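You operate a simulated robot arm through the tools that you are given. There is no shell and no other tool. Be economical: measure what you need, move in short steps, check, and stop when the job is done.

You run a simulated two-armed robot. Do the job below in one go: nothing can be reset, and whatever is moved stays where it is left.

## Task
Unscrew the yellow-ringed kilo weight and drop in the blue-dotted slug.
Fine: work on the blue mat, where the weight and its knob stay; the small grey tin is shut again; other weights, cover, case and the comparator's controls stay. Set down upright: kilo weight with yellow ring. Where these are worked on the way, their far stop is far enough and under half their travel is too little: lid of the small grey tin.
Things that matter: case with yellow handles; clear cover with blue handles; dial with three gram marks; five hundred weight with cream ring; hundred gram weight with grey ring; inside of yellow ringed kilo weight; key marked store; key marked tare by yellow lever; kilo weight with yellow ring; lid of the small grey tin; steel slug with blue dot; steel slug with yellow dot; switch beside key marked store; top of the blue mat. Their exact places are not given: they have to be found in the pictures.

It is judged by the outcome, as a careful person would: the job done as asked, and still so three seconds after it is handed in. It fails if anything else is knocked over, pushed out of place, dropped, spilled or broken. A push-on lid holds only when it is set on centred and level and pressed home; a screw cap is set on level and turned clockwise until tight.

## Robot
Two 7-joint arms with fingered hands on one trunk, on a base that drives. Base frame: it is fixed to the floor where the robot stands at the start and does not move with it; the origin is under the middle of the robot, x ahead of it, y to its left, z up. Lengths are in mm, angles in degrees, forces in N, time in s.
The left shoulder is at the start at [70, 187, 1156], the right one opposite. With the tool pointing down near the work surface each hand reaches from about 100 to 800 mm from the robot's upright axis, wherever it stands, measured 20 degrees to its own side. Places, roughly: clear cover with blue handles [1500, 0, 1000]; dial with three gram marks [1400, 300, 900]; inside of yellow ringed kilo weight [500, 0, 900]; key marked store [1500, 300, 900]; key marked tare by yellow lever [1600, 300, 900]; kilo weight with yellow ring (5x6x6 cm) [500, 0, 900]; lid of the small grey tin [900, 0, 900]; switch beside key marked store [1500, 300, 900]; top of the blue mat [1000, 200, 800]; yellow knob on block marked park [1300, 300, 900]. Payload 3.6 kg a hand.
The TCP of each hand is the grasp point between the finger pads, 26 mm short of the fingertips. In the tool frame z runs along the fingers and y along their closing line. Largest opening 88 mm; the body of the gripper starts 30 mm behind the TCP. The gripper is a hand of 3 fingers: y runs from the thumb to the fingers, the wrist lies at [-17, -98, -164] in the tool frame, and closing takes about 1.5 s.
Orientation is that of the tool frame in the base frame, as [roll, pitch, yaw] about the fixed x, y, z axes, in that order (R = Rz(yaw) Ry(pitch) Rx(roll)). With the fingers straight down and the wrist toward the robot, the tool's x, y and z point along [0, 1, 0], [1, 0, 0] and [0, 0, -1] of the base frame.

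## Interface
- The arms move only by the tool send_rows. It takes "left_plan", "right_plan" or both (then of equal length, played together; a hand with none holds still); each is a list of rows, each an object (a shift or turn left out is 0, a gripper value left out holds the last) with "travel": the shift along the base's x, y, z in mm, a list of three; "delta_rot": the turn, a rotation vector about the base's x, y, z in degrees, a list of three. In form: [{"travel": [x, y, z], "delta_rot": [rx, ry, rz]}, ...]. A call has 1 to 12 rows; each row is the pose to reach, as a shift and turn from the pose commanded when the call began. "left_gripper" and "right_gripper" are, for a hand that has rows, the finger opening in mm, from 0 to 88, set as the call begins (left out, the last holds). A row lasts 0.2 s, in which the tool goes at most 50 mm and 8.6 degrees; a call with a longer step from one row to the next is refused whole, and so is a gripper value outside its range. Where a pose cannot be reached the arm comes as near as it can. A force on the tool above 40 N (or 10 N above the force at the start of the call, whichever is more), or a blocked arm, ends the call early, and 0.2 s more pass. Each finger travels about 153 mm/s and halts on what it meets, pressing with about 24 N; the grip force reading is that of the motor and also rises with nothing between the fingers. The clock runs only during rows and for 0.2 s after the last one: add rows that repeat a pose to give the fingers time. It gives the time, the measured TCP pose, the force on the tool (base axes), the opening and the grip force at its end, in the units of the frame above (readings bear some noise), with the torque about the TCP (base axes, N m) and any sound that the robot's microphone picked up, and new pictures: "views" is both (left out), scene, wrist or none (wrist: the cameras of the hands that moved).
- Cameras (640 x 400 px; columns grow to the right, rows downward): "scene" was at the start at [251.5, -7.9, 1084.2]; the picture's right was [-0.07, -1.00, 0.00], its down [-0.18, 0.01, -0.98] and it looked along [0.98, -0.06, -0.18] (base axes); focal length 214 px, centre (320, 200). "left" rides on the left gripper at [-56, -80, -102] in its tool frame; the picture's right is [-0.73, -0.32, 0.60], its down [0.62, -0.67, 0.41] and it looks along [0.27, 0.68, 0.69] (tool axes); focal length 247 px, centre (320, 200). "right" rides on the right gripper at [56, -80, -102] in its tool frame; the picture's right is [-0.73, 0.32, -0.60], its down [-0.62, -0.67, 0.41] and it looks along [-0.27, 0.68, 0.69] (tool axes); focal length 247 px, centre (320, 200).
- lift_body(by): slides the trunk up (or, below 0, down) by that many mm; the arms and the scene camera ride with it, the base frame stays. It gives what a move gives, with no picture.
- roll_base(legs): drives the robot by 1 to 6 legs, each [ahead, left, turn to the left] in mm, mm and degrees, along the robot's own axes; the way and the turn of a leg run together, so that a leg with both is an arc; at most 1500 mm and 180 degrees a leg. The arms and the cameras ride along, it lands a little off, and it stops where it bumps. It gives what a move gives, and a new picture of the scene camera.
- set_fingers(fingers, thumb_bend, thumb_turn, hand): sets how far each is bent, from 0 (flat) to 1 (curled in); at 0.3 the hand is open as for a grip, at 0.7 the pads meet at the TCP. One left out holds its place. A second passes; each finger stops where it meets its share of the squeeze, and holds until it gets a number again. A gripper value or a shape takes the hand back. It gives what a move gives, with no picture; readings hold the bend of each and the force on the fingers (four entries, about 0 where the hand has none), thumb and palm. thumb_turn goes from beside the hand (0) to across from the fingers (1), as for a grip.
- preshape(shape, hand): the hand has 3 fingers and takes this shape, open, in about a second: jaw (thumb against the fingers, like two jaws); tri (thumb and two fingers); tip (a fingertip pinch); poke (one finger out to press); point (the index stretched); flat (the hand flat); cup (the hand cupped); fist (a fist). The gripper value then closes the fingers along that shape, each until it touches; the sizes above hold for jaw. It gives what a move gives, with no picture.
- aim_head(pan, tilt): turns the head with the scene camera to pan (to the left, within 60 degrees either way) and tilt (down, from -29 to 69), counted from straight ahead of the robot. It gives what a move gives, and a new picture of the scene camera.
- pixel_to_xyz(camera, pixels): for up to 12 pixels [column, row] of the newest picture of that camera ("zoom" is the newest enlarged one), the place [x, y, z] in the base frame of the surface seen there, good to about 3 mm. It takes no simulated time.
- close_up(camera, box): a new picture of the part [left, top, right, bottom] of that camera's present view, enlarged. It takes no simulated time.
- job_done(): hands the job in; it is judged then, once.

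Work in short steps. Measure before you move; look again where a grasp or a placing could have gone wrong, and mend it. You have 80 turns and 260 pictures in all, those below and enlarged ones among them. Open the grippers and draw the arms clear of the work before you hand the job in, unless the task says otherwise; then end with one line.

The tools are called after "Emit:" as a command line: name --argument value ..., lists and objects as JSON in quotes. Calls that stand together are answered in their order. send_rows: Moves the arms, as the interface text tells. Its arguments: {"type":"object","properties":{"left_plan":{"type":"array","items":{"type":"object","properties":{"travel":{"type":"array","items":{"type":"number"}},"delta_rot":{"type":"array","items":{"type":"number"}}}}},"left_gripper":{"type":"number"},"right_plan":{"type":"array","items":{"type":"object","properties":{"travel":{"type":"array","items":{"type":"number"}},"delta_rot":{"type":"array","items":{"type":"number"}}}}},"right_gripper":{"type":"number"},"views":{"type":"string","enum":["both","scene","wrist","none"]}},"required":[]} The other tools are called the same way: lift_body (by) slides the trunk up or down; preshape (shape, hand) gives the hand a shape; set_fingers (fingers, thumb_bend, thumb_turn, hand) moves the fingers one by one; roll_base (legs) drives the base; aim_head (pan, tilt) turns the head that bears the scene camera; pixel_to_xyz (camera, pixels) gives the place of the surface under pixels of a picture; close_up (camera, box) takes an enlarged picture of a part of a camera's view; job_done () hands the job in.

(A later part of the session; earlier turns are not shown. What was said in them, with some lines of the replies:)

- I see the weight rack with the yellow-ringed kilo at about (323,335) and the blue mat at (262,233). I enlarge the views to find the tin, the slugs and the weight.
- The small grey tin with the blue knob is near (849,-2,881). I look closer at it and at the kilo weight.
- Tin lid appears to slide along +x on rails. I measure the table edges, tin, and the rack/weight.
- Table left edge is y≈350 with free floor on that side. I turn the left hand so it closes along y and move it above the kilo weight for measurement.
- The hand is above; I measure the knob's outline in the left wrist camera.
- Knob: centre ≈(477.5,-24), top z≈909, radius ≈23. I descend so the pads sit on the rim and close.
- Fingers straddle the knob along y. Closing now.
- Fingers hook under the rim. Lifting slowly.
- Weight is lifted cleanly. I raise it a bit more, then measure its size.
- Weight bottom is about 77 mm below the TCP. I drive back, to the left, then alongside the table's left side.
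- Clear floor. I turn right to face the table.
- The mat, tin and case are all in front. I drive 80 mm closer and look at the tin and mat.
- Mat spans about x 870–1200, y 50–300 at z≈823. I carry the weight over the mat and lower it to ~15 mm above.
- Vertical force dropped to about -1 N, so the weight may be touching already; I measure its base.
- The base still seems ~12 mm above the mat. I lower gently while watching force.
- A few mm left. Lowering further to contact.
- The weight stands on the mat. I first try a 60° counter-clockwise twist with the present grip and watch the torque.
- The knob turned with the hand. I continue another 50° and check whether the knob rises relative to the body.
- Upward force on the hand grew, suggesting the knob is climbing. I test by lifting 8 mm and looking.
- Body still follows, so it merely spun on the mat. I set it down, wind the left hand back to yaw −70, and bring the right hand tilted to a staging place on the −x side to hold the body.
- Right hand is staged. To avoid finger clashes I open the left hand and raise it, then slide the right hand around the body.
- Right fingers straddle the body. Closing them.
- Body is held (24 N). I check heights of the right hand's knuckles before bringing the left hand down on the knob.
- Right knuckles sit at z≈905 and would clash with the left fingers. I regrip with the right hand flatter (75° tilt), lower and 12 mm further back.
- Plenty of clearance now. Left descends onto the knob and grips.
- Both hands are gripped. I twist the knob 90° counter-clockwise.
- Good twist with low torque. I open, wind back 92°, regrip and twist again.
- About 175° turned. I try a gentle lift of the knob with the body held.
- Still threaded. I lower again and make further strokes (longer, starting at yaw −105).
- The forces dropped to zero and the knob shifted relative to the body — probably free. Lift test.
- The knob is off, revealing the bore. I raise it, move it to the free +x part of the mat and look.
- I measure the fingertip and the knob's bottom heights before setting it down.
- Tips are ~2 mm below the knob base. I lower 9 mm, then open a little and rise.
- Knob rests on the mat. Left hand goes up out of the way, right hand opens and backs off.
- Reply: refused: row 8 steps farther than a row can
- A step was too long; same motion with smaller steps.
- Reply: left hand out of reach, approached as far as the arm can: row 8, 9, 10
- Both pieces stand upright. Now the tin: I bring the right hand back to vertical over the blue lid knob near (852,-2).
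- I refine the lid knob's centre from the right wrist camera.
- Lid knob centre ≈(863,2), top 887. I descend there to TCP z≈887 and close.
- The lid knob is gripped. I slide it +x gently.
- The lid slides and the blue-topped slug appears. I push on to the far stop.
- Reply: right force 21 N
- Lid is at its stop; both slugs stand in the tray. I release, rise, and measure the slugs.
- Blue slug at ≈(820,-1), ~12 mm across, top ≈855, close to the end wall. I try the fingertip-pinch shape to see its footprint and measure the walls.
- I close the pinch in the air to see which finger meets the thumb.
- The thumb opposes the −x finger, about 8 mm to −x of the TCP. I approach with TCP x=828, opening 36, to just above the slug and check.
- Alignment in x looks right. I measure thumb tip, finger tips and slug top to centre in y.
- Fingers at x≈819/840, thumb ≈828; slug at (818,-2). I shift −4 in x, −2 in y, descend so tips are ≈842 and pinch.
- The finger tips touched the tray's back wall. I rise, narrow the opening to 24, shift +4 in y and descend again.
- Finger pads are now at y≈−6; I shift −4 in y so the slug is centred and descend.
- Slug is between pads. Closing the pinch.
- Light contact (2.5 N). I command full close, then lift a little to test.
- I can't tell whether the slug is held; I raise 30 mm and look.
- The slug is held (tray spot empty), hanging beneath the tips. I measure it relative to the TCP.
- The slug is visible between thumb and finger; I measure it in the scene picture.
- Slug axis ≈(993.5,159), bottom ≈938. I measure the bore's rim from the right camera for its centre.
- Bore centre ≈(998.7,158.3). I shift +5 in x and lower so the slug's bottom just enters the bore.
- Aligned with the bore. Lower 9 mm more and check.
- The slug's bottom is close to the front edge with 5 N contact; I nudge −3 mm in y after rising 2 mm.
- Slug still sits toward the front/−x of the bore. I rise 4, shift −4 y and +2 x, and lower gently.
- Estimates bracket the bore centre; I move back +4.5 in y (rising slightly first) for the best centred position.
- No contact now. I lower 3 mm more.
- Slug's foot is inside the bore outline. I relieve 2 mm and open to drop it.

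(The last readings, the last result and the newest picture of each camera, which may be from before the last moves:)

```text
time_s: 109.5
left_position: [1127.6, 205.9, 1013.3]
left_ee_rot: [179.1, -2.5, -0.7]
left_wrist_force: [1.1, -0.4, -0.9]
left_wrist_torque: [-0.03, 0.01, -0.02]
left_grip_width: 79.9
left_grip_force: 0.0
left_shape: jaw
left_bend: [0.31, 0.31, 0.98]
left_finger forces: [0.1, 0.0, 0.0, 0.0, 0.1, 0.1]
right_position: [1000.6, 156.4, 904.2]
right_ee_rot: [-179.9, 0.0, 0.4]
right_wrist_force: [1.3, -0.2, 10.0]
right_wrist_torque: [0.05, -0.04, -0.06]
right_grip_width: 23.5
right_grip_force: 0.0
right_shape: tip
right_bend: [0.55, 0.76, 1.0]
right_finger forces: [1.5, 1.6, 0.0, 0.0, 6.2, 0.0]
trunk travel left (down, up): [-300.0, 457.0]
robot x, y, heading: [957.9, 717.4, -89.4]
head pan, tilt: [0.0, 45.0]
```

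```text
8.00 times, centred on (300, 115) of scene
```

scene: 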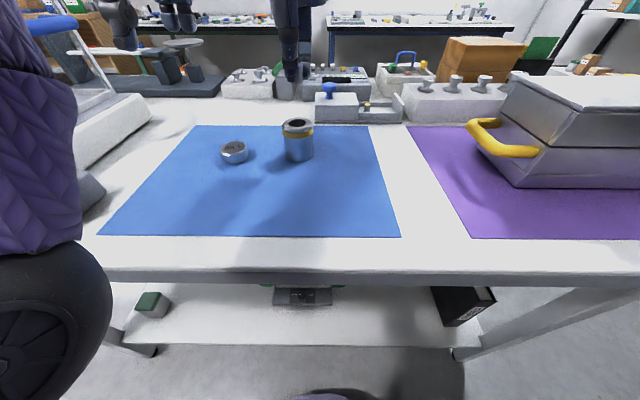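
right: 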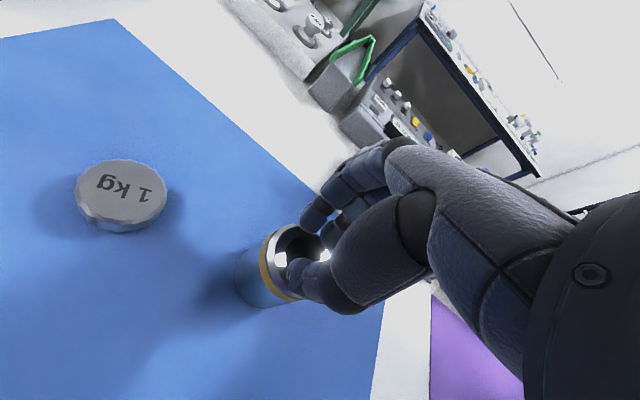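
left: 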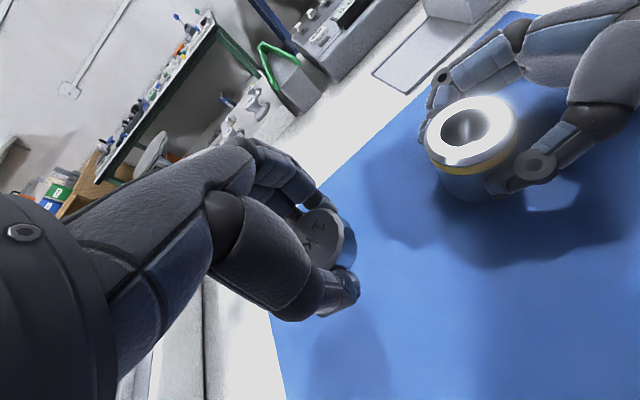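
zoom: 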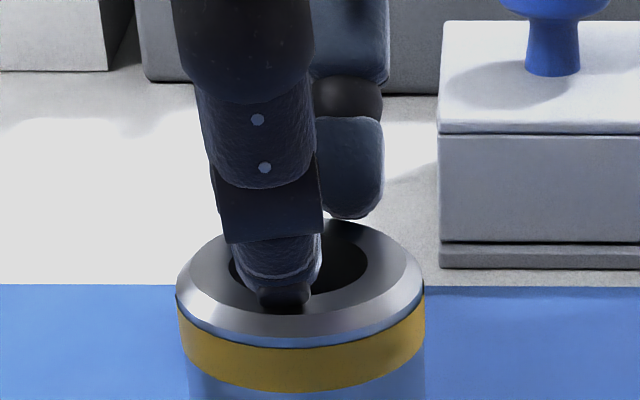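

Slug is no longer in the fingers. I lift straight up and look into the bore.

Emit:
send_rows --right_plan '[{"travel": [0, 0, 15]}, {"travel": [0, 0, 45]}, {"travel": [0, 0, 80]}, {"travel": [-20, -20, 100]}, {"travel": [-40, -50, 100]}]' --views "wrist"

Emit:
close_up --camera "right" --box '[120, 180, 320, 340]'

Emit:
close_up --camera "scene" --box '[220, 90, 340, 180]'

```text
time_s: 110.7
left_position: [1126.2, 205.0, 1013.6]
left_ee_rot: [179.1, -2.6, -0.8]
left_wrist_force: [0.3, 0.3, 0.1]
left_wrist_torque: [-0.01, -0.01, 0.02]
left_grip_width: 80.2
left_grip_force: 0.0
left_shape: jaw
left_bend: [0.31, 0.31, 0.98]
left_finger forces: [0.0, 0.0, 0.1, 0.0, 0.1, 0.1]
right_position: [960.2, 105.2, 1003.4]
right_ee_rot: [-180.0, 0.0, 0.5]
right_wrist_force: [-1.0, 0.2, 0.3]
right_wrist_torque: [-0.04, -0.01, -0.03]
right_grip_width: 24.1
right_grip_force: 0.1
right_shape: tip
right_bend: [0.54, 0.73, 1.0]
right_finger forces: [0.0, 0.1, 0.0, 0.0, 0.0, 0.0]
trunk travel left (down, up): [-300.0, 457.0]
robot x, y, heading: [963.7, 713.5, -89.3]
head pan, tilt: [0.0, 45.0]
```

right: 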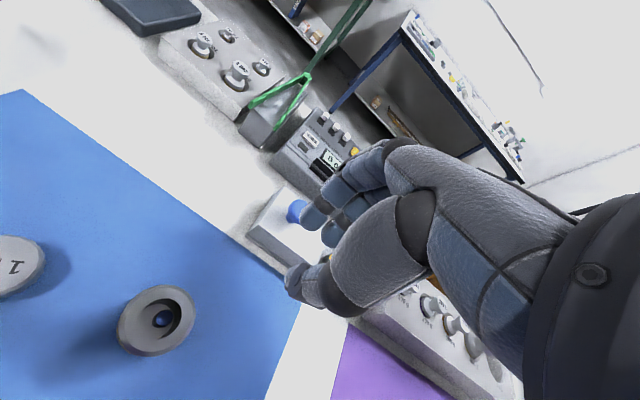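

```text
2.50 times, centred on (220, 260) of right
```

zoom: 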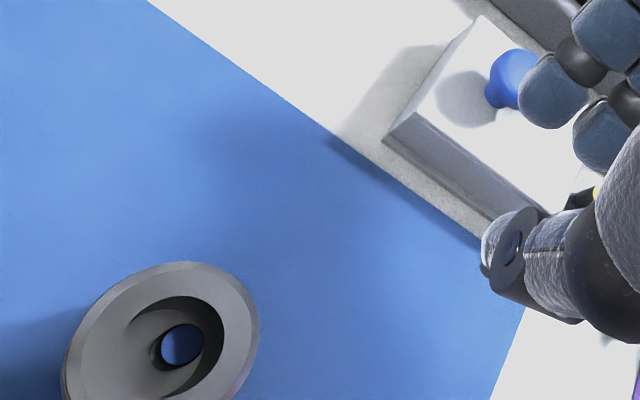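

```text
4.44 times, centred on (280, 135) of scene
```

zoom: 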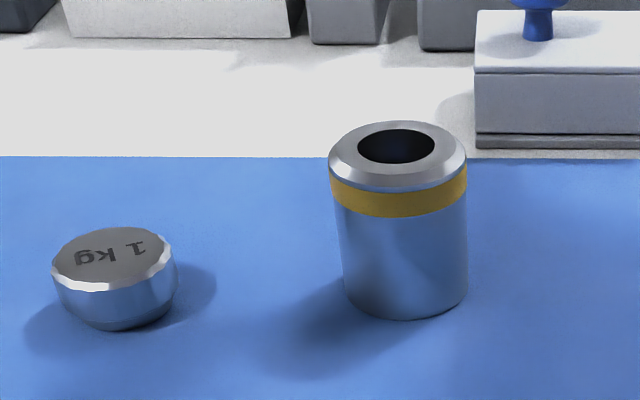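

The blue-dotted slug is in the bore. Now I shut the tin: jaw shape again, over the lid knob at (947,2).

Emit:
preshape --shape "jaw" --hand "right"

Emit:
send_rows --right_plan '[{"travel": [-5, -30, 0]}, {"travel": [-11, -65, -10]}, {"travel": [-13, -100, -25]}, {"travel": [-13, -103, -55]}, {"travel": [-13, -103, -60]}, {"travel": [-13, -103, -60]}]' --right_gripper 70 --views "wrist"

Emit:
pixel_to_xyz --camera "scene" --pixels '[[329, 84], [323, 86], [335, 86], [329, 90]]'

Emit:
close_up --camera "right" --box '[160, 180, 400, 340]'

```text
time_s: 111.6
left_position: [1127.8, 206.4, 1012.6]
left_ee_rot: [179.1, -2.5, -0.8]
left_wrist_force: [-0.3, -0.1, 0.4]
left_wrist_torque: [0.03, -0.01, 0.0]
left_grip_width: 80.0
left_grip_force: 0.1
left_shape: jaw
left_bend: [0.31, 0.31, 0.98]
left_finger forces: [0.1, 0.1, 0.0, 0.0, 0.0, 0.0]
right_position: [960.8, 106.8, 1004.3]
right_ee_rot: [-180.0, 0.0, 0.5]
right_wrist_force: [0.3, -0.3, 0.2]
right_wrist_torque: [0.04, 0.0, -0.01]
right_grip_width: 88.0
right_grip_force: 0.0
right_shape: jaw
right_bend: [0.3, 0.3, 0.98]
right_finger forces: [0.0, 0.0, 0.0, 0.0, 0.0, 0.0]
trunk travel left (down, up): [-300.0, 457.0]
robot x, y, heading: [958.0, 716.0, -89.7]
head pan, tilt: [0.0, 45.0]
```

```text
time_s: 113.0
left_position: [1126.4, 205.3, 1014.2]
left_ee_rot: [179.1, -2.5, -0.7]
left_wrist_force: [0.1, -0.2, 1.3]
left_wrist_torque: [-0.01, -0.03, -0.04]
left_grip_width: 80.0
left_grip_force: 0.1
left_shape: jaw
left_bend: [0.31, 0.31, 0.98]
left_finger forces: [0.0, 0.0, 0.1, 0.0, 0.0, 0.1]
right_position: [948.0, 2.8, 943.0]
right_ee_rot: [179.9, 0.0, 0.6]
right_wrist_force: [0.2, -0.1, -0.8]
right_wrist_torque: [-0.02, -0.02, 0.02]
right_grip_width: 70.2
right_grip_force: 0.1
right_shape: jaw
right_bend: [0.33, 0.47, 0.99]
right_finger forces: [0.0, 0.1, 0.0, 0.1, 0.0, 0.1]
trunk travel left (down, up): [-300.0, 457.0]
robot x, y, heading: [958.1, 716.2, -89.2]
head pan, tilt: [0.0, 45.0]
```

right: 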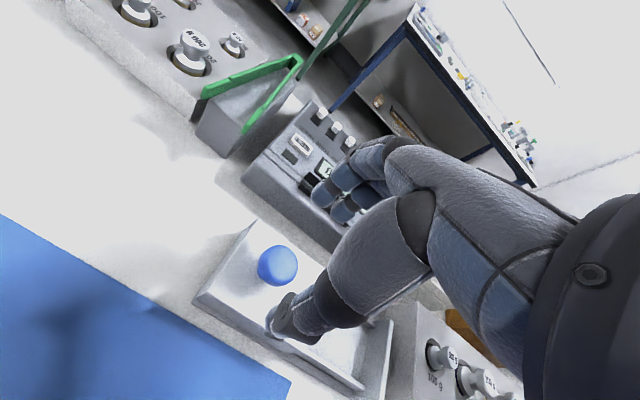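

```text
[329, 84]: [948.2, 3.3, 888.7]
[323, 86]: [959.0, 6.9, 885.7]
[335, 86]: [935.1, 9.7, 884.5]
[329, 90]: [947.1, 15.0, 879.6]
```

```text
2.50 times, centred on (280, 260) of right
```

zoom: 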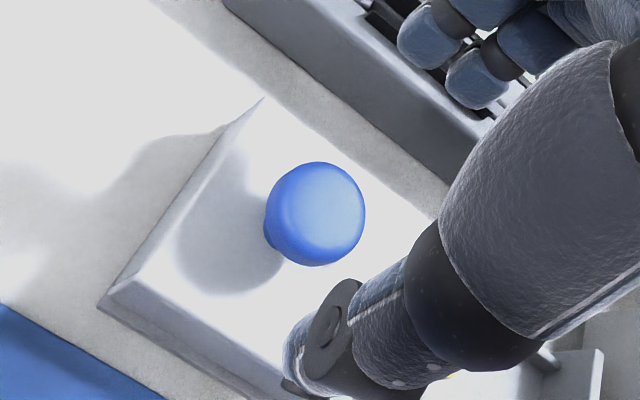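

Centred over the knob. Descend, grip, and slide −x until closed.

Emit:
send_rows --right_plan '[{"travel": [0, 0, -20]}, {"travel": [0, 0, -40]}, {"travel": [0, 0, -57]}, {"travel": [0, 0, -57]}]' --right_gripper 70 --views "none"

Emit:
send_rows --right_plan '[{"travel": [0, 0, 0]}, {"travel": [0, 0, 0]}, {"travel": [0, 0, 0]}, {"travel": [0, 0, 0]}, {"travel": [0, 0, 0]}, {"travel": [0, 0, 0]}, {"travel": [0, 0, 0]}]' --right_gripper 8 --views "none"

Emit:
send_rows --right_plan '[{"travel": [-6, 0, 0]}, {"travel": [-15, 0, 0]}, {"travel": [-25, 0, 0]}, {"travel": [-35, 0, 0]}, {"travel": [-45, 0, 0]}, {"travel": [-55, 0, 0]}, {"travel": [-63, 0, 0]}, {"travel": [-70, 0, 0]}, {"travel": [-76, 0, 0]}, {"travel": [-80, 0, 0]}, {"travel": [-80, 0, 0]}]' --views "wrist"

Emit:
close_up --camera "scene" --box '[290, 40, 450, 140]'

```text
time_s: 114.0
left_position: [1125.4, 206.0, 1012.9]
left_ee_rot: [179.1, -2.5, -0.8]
left_wrist_force: [0.0, -0.1, -0.2]
left_wrist_torque: [0.02, 0.0, 0.01]
left_grip_width: 79.8
left_grip_force: 0.1
left_shape: jaw
left_bend: [0.31, 0.31, 0.98]
left_finger forces: [0.1, 0.0, 0.1, 0.0, 0.0, 0.0]
right_position: [948.2, 4.4, 886.3]
right_ee_rot: [-180.0, 0.0, 0.6]
right_wrist_force: [-0.3, -0.5, 0.4]
right_wrist_torque: [0.01, -0.03, 0.03]
right_grip_width: 70.2
right_grip_force: 0.1
right_shape: jaw
right_bend: [0.33, 0.47, 0.99]
right_finger forces: [0.0, 0.0, 0.1, 0.0, 0.0, 0.0]
trunk travel left (down, up): [-300.0, 457.0]
robot x, y, heading: [958.3, 716.7, -89.5]
head pan, tilt: [0.0, 45.0]
```

```text
time_s: 115.6
left_position: [1128.0, 205.5, 1014.0]
left_ee_rot: [179.2, -2.6, -0.8]
left_wrist_force: [-1.4, 0.1, 0.6]
left_wrist_torque: [-0.03, 0.0, -0.02]
left_grip_width: 79.8
left_grip_force: 0.0
left_shape: jaw
left_bend: [0.31, 0.31, 0.98]
left_finger forces: [0.1, 0.0, 0.0, 0.1, 0.0, 0.0]
right_position: [947.8, 2.8, 886.1]
right_ee_rot: [-179.8, 0.0, 0.5]
right_wrist_force: [-1.4, 4.5, -14.3]
right_wrist_torque: [0.03, -0.01, 0.04]
right_grip_width: 16.9
right_grip_force: 23.8
right_shape: jaw
right_bend: [0.6, 0.75, 1.0]
right_finger forces: [6.2, 14.0, 0.0, 0.0, 24.3, 0.1]
trunk travel left (down, up): [-300.0, 457.0]
robot x, y, heading: [958.8, 720.3, -89.7]
head pan, tilt: [0.0, 45.0]
```

```text
time_s: 118.0
left_position: [1126.0, 205.1, 1011.9]
left_ee_rot: [179.2, -2.5, -0.7]
left_wrist_force: [-0.1, -0.4, -0.1]
left_wrist_torque: [0.04, -0.02, 0.01]
left_grip_width: 79.8
left_grip_force: 0.1
left_shape: jaw
left_bend: [0.31, 0.31, 0.98]
left_finger forces: [0.1, 0.1, 0.0, 0.0, 0.1, 0.0]
right_position: [867.8, 2.6, 884.4]
right_ee_rot: [-179.8, 0.0, 0.5]
right_wrist_force: [0.0, 7.2, -16.6]
right_wrist_torque: [0.07, -0.03, 0.06]
right_grip_width: 16.8
right_grip_force: 24.2
right_shape: jaw
right_bend: [0.6, 0.75, 1.0]
right_finger forces: [7.0, 13.5, 0.0, 0.1, 25.9, 0.0]
trunk travel left (down, up): [-300.0, 457.0]
robot x, y, heading: [957.6, 718.3, -89.6]
head pan, tilt: [0.0, 45.0]
```

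right: 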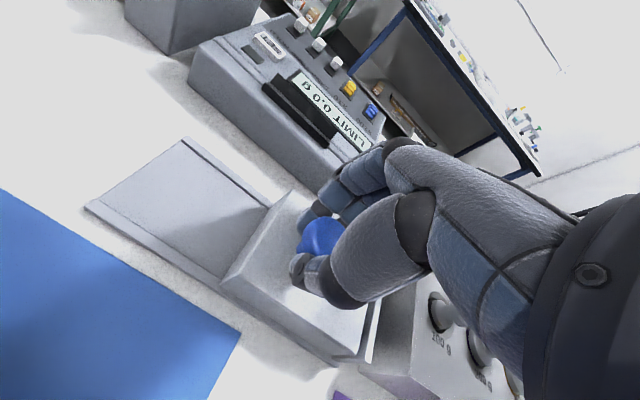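

```text
4.00 times, centred on (370, 90) of scene
```

zoom: 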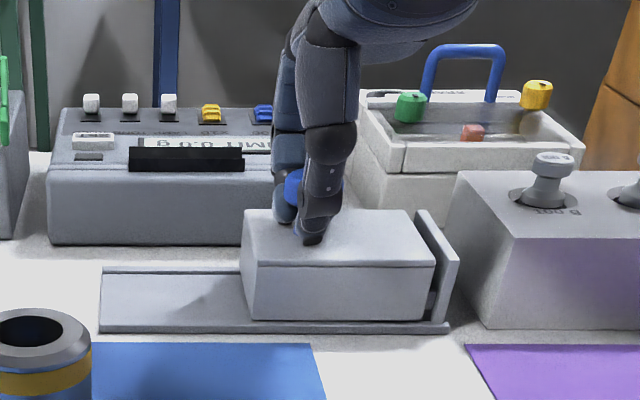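

A ~5 mm gap is left at the end wall; I slide the last bit until it stops.

Emit:
send_rows --right_plan '[{"travel": [-2, 0, 0]}, {"travel": [-4, 0, 0]}, {"travel": [-6, 0, 0]}, {"travel": [-7, 0, 0]}, {"travel": [-8, 0, 0]}]' --views "none"

Emit:
close_up --camera "scene" --box '[330, 70, 430, 140]'

```text
time_s: 119.2
left_position: [1127.9, 203.4, 1012.7]
left_ee_rot: [179.3, -2.5, -0.7]
left_wrist_force: [-0.2, 0.2, 0.7]
left_wrist_torque: [0.01, -0.02, 0.0]
left_grip_width: 79.8
left_grip_force: 0.2
left_shape: jaw
left_bend: [0.31, 0.31, 0.98]
left_finger forces: [0.0, 0.0, 0.0, 0.0, 0.1, 0.1]
right_position: [860.8, 3.6, 885.2]
right_ee_rot: [-179.9, 0.0, 0.7]
right_wrist_force: [5.6, 4.5, -17.4]
right_wrist_torque: [0.04, -0.07, 0.06]
right_grip_width: 16.8
right_grip_force: 24.1
right_shape: jaw
right_bend: [0.6, 0.75, 1.0]
right_finger forces: [9.8, 12.1, 0.1, 0.1, 24.5, 0.1]
trunk travel left (down, up): [-300.0, 457.0]
robot x, y, heading: [958.1, 714.2, -89.4]
head pan, tilt: [0.0, 45.0]
```

```text
5.71 times, centred on (380, 105) of scene
```

zoom: 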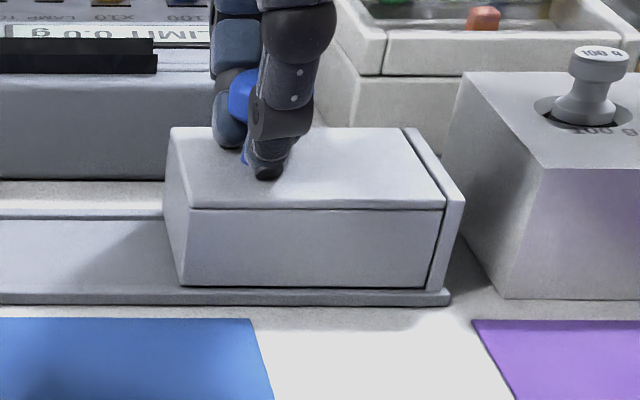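

Shut against its stop. I release, rise and draw the right arm clear.

Emit:
send_rows --right_plan '[{"travel": [0, 0, 0]}, {"travel": [0, 0, 0]}, {"travel": [0, 0, 0]}, {"travel": [0, 0, 15]}, {"travel": [0, 0, 50]}, {"travel": [0, 10, 90]}, {"travel": [0, 40, 125]}, {"travel": [-20, 80, 150]}, {"travel": [-40, 120, 170]}, {"travel": [-60, 160, 190]}, {"travel": [-80, 190, 210]}]' --right_gripper 70 --views "both"

Emit:
close_up --camera "scene" --box '[210, 70, 430, 190]'

```text
refused: row 8 steps farther than a row can; nothing moved
```

```text
2.91 times, centred on (320, 130) of scene
```

zoom: 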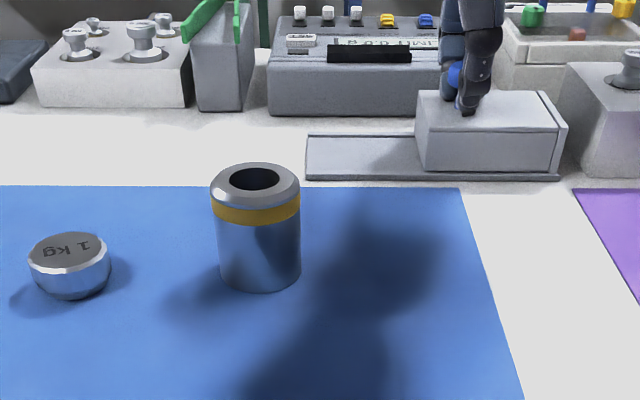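

Steps too long; repeating with shorter ones.

Emit:
send_rows --right_plan '[{"travel": [0, 0, 0]}, {"travel": [0, 0, 0]}, {"travel": [0, 0, 0]}, {"travel": [0, 0, 15]}, {"travel": [0, 0, 50]}, {"travel": [0, 10, 90]}, {"travel": [0, 35, 125]}, {"travel": [-10, 65, 145]}, {"travel": [-25, 95, 160]}, {"travel": [-40, 125, 175]}, {"travel": [-50, 155, 190]}]' --right_gripper 70 --views "scene"

Emit:
close_up --camera "scene" --box '[210, 70, 430, 190]'

```text
time_s: 121.6
left_position: [1125.4, 206.2, 1015.2]
left_ee_rot: [179.1, -2.5, -0.8]
left_wrist_force: [0.1, 0.5, -0.5]
left_wrist_torque: [-0.02, 0.02, 0.02]
left_grip_width: 79.9
left_grip_force: 0.0
left_shape: jaw
left_bend: [0.31, 0.31, 0.98]
left_finger forces: [0.0, 0.0, 0.1, 0.0, 0.0, 0.0]
right_position: [810.4, 160.8, 1078.2]
right_ee_rot: [180.0, 0.0, 0.4]
right_wrist_force: [-0.5, 0.0, -0.1]
right_wrist_torque: [0.04, -0.04, 0.01]
right_grip_width: 69.7
right_grip_force: 0.1
right_shape: jaw
right_bend: [0.33, 0.47, 0.99]
right_finger forces: [0.0, 0.1, 0.1, 0.0, 0.0, 0.0]
trunk travel left (down, up): [-300.0, 457.0]
robot x, y, heading: [957.3, 719.7, -89.4]
head pan, tilt: [0.0, 45.0]
```

scene: 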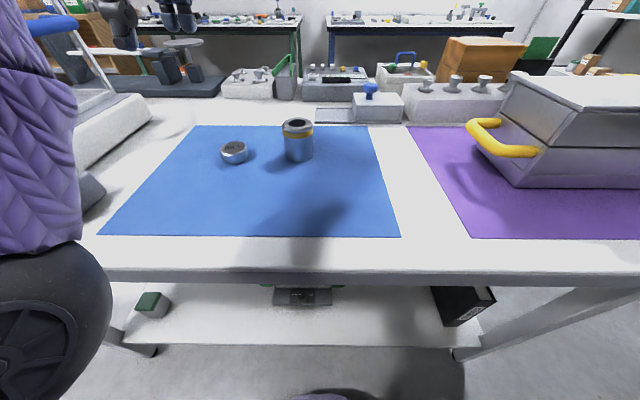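

```text
2.91 times, centred on (320, 130) of scene
```

zoom: 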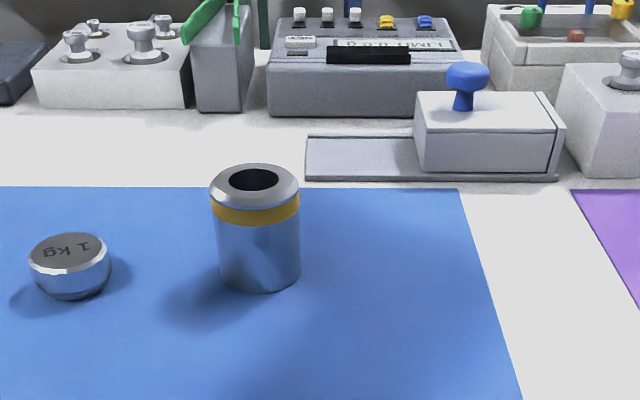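

Tin shut, weight and knob in place. I draw the left arm in a bit too, to check the park block behind it.

Emit:
send_rows --left_plan '[{"travel": [-15, 0, 0]}, {"travel": [-35, 10, 10]}, {"travel": [-55, 20, 25]}, {"travel": [-70, 30, 45]}, {"travel": [-70, 30, 60]}, {"travel": [-70, 30, 60]}]' --views "scene"

Emit:
close_up --camera "scene" --box '[0, 10, 330, 240]'

```text
time_s: 123.0
left_position: [1047.2, 197.7, 1029.6]
left_ee_rot: [178.3, -1.3, -1.1]
left_wrist_force: [-0.4, -0.6, -0.3]
left_wrist_torque: [0.01, -0.04, -0.02]
left_grip_width: 79.8
left_grip_force: 0.0
left_shape: jaw
left_bend: [0.31, 0.31, 0.98]
left_finger forces: [0.0, 0.0, 0.0, 0.0, 0.0, 0.0]
left hand out of reach, approached as far as the arm can: row 2, 3, 4, 5, 6
right_position: [811.0, 160.3, 1078.9]
right_ee_rot: [-180.0, 0.0, 0.5]
right_wrist_force: [0.5, -0.9, -0.1]
right_wrist_torque: [0.0, 0.01, 0.02]
right_grip_width: 69.6
right_grip_force: 0.0
right_shape: jaw
right_bend: [0.33, 0.47, 0.99]
right_finger forces: [0.1, 0.0, 0.0, 0.0, 0.0, 0.0]
trunk travel left (down, up): [-300.0, 457.0]
robot x, y, heading: [962.1, 721.2, -89.4]
head pan, tilt: [0.0, 45.0]
```

scene: 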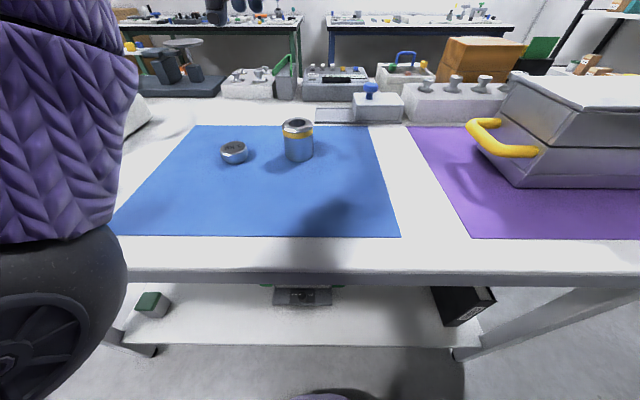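

```text
1.74 times, centred on (165, 125) of scene
```

zoom: 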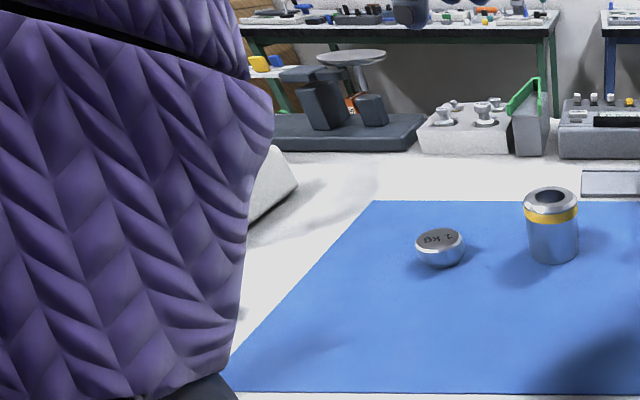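

Hands are clear of the work. I back the base away 250 mm so both arms leave the table and I can verify the left part.

Emit:
roll_base --legs '[[-250, 0, 0]]'

Emit:
aim_head --pan 20 --tilt 30

```text
time_s: 124.8
left_position: [1046.8, 452.7, 1026.9]
left_ee_rot: [178.6, -1.7, -0.8]
left_wrist_force: [-0.2, 0.0, -0.3]
left_wrist_torque: [0.01, -0.01, -0.01]
left_grip_width: 79.8
left_grip_force: 0.1
left_shape: jaw
left_bend: [0.31, 0.31, 0.98]
left_finger forces: [0.0, 0.0, 0.0, 0.0, 0.1, 0.1]
right_position: [809.8, 411.9, 1078.2]
right_ee_rot: [179.9, 0.1, 0.9]
right_wrist_force: [-0.2, -0.4, 0.2]
right_wrist_torque: [-0.01, 0.0, 0.0]
right_grip_width: 69.7
right_grip_force: 0.0
right_shape: jaw
right_bend: [0.33, 0.47, 0.99]
right_finger forces: [0.1, 0.0, 0.0, 0.0, 0.1, 0.0]
trunk travel left (down, up): [-300.0, 457.0]
robot x, y, heading: [955.0, 968.5, -89.4]
head pan, tilt: [0.0, 45.0]
```

scene: 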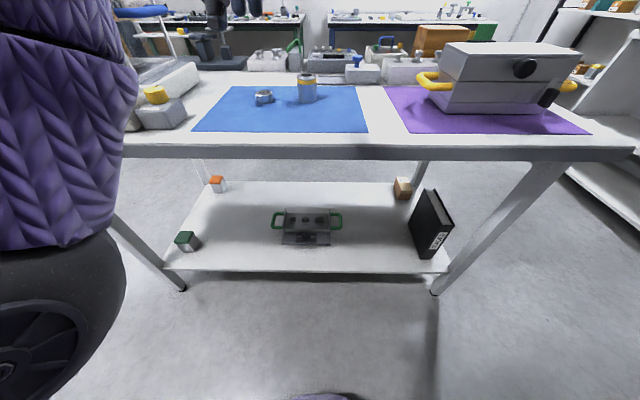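

```text
time_s: 125.7
left_position: [1048.7, 448.3, 1026.1]
left_ee_rot: [178.5, -1.8, -0.7]
left_wrist_force: [0.2, 0.1, 1.1]
left_wrist_torque: [-0.02, 0.01, 0.02]
left_grip_width: 79.9
left_grip_force: 0.0
left_shape: jaw
left_bend: [0.31, 0.31, 0.98]
left_finger forces: [0.1, 0.0, 0.0, 0.1, 0.0, 0.0]
right_position: [810.2, 409.3, 1079.4]
right_ee_rot: [-179.9, 0.0, 0.9]
right_wrist_force: [-0.2, -0.2, 0.6]
right_wrist_torque: [0.02, 0.01, 0.0]
right_grip_width: 69.7
right_grip_force: 0.0
right_shape: jaw
right_bend: [0.33, 0.47, 0.99]
right_finger forces: [0.0, 0.0, 0.0, 0.1, 0.1, 0.1]
trunk travel left (down, up): [-300.0, 457.0]
robot x, y, heading: [957.4, 964.1, -89.4]
head pan, tilt: [20.0, 30.0]
```

scene: 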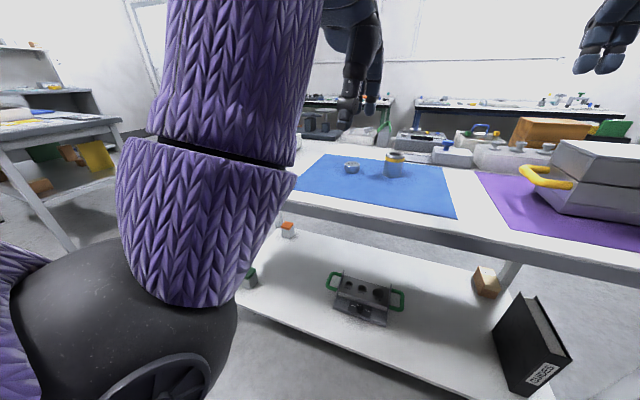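

The park block, case, rack, tin, knob and weight all stand in place, and the arms are clear of the work. I hand in the job.

Emit:
job_done

```text
The job is handed in.
```

The yellow-ringed kilo weight is unscrewed and the blue-dotted slug is in its bore. The weight stands upright on the blue mat with its knob set down beside it, and the grey tin is shut again. In the last pictures, nothing else on the table looked moved.
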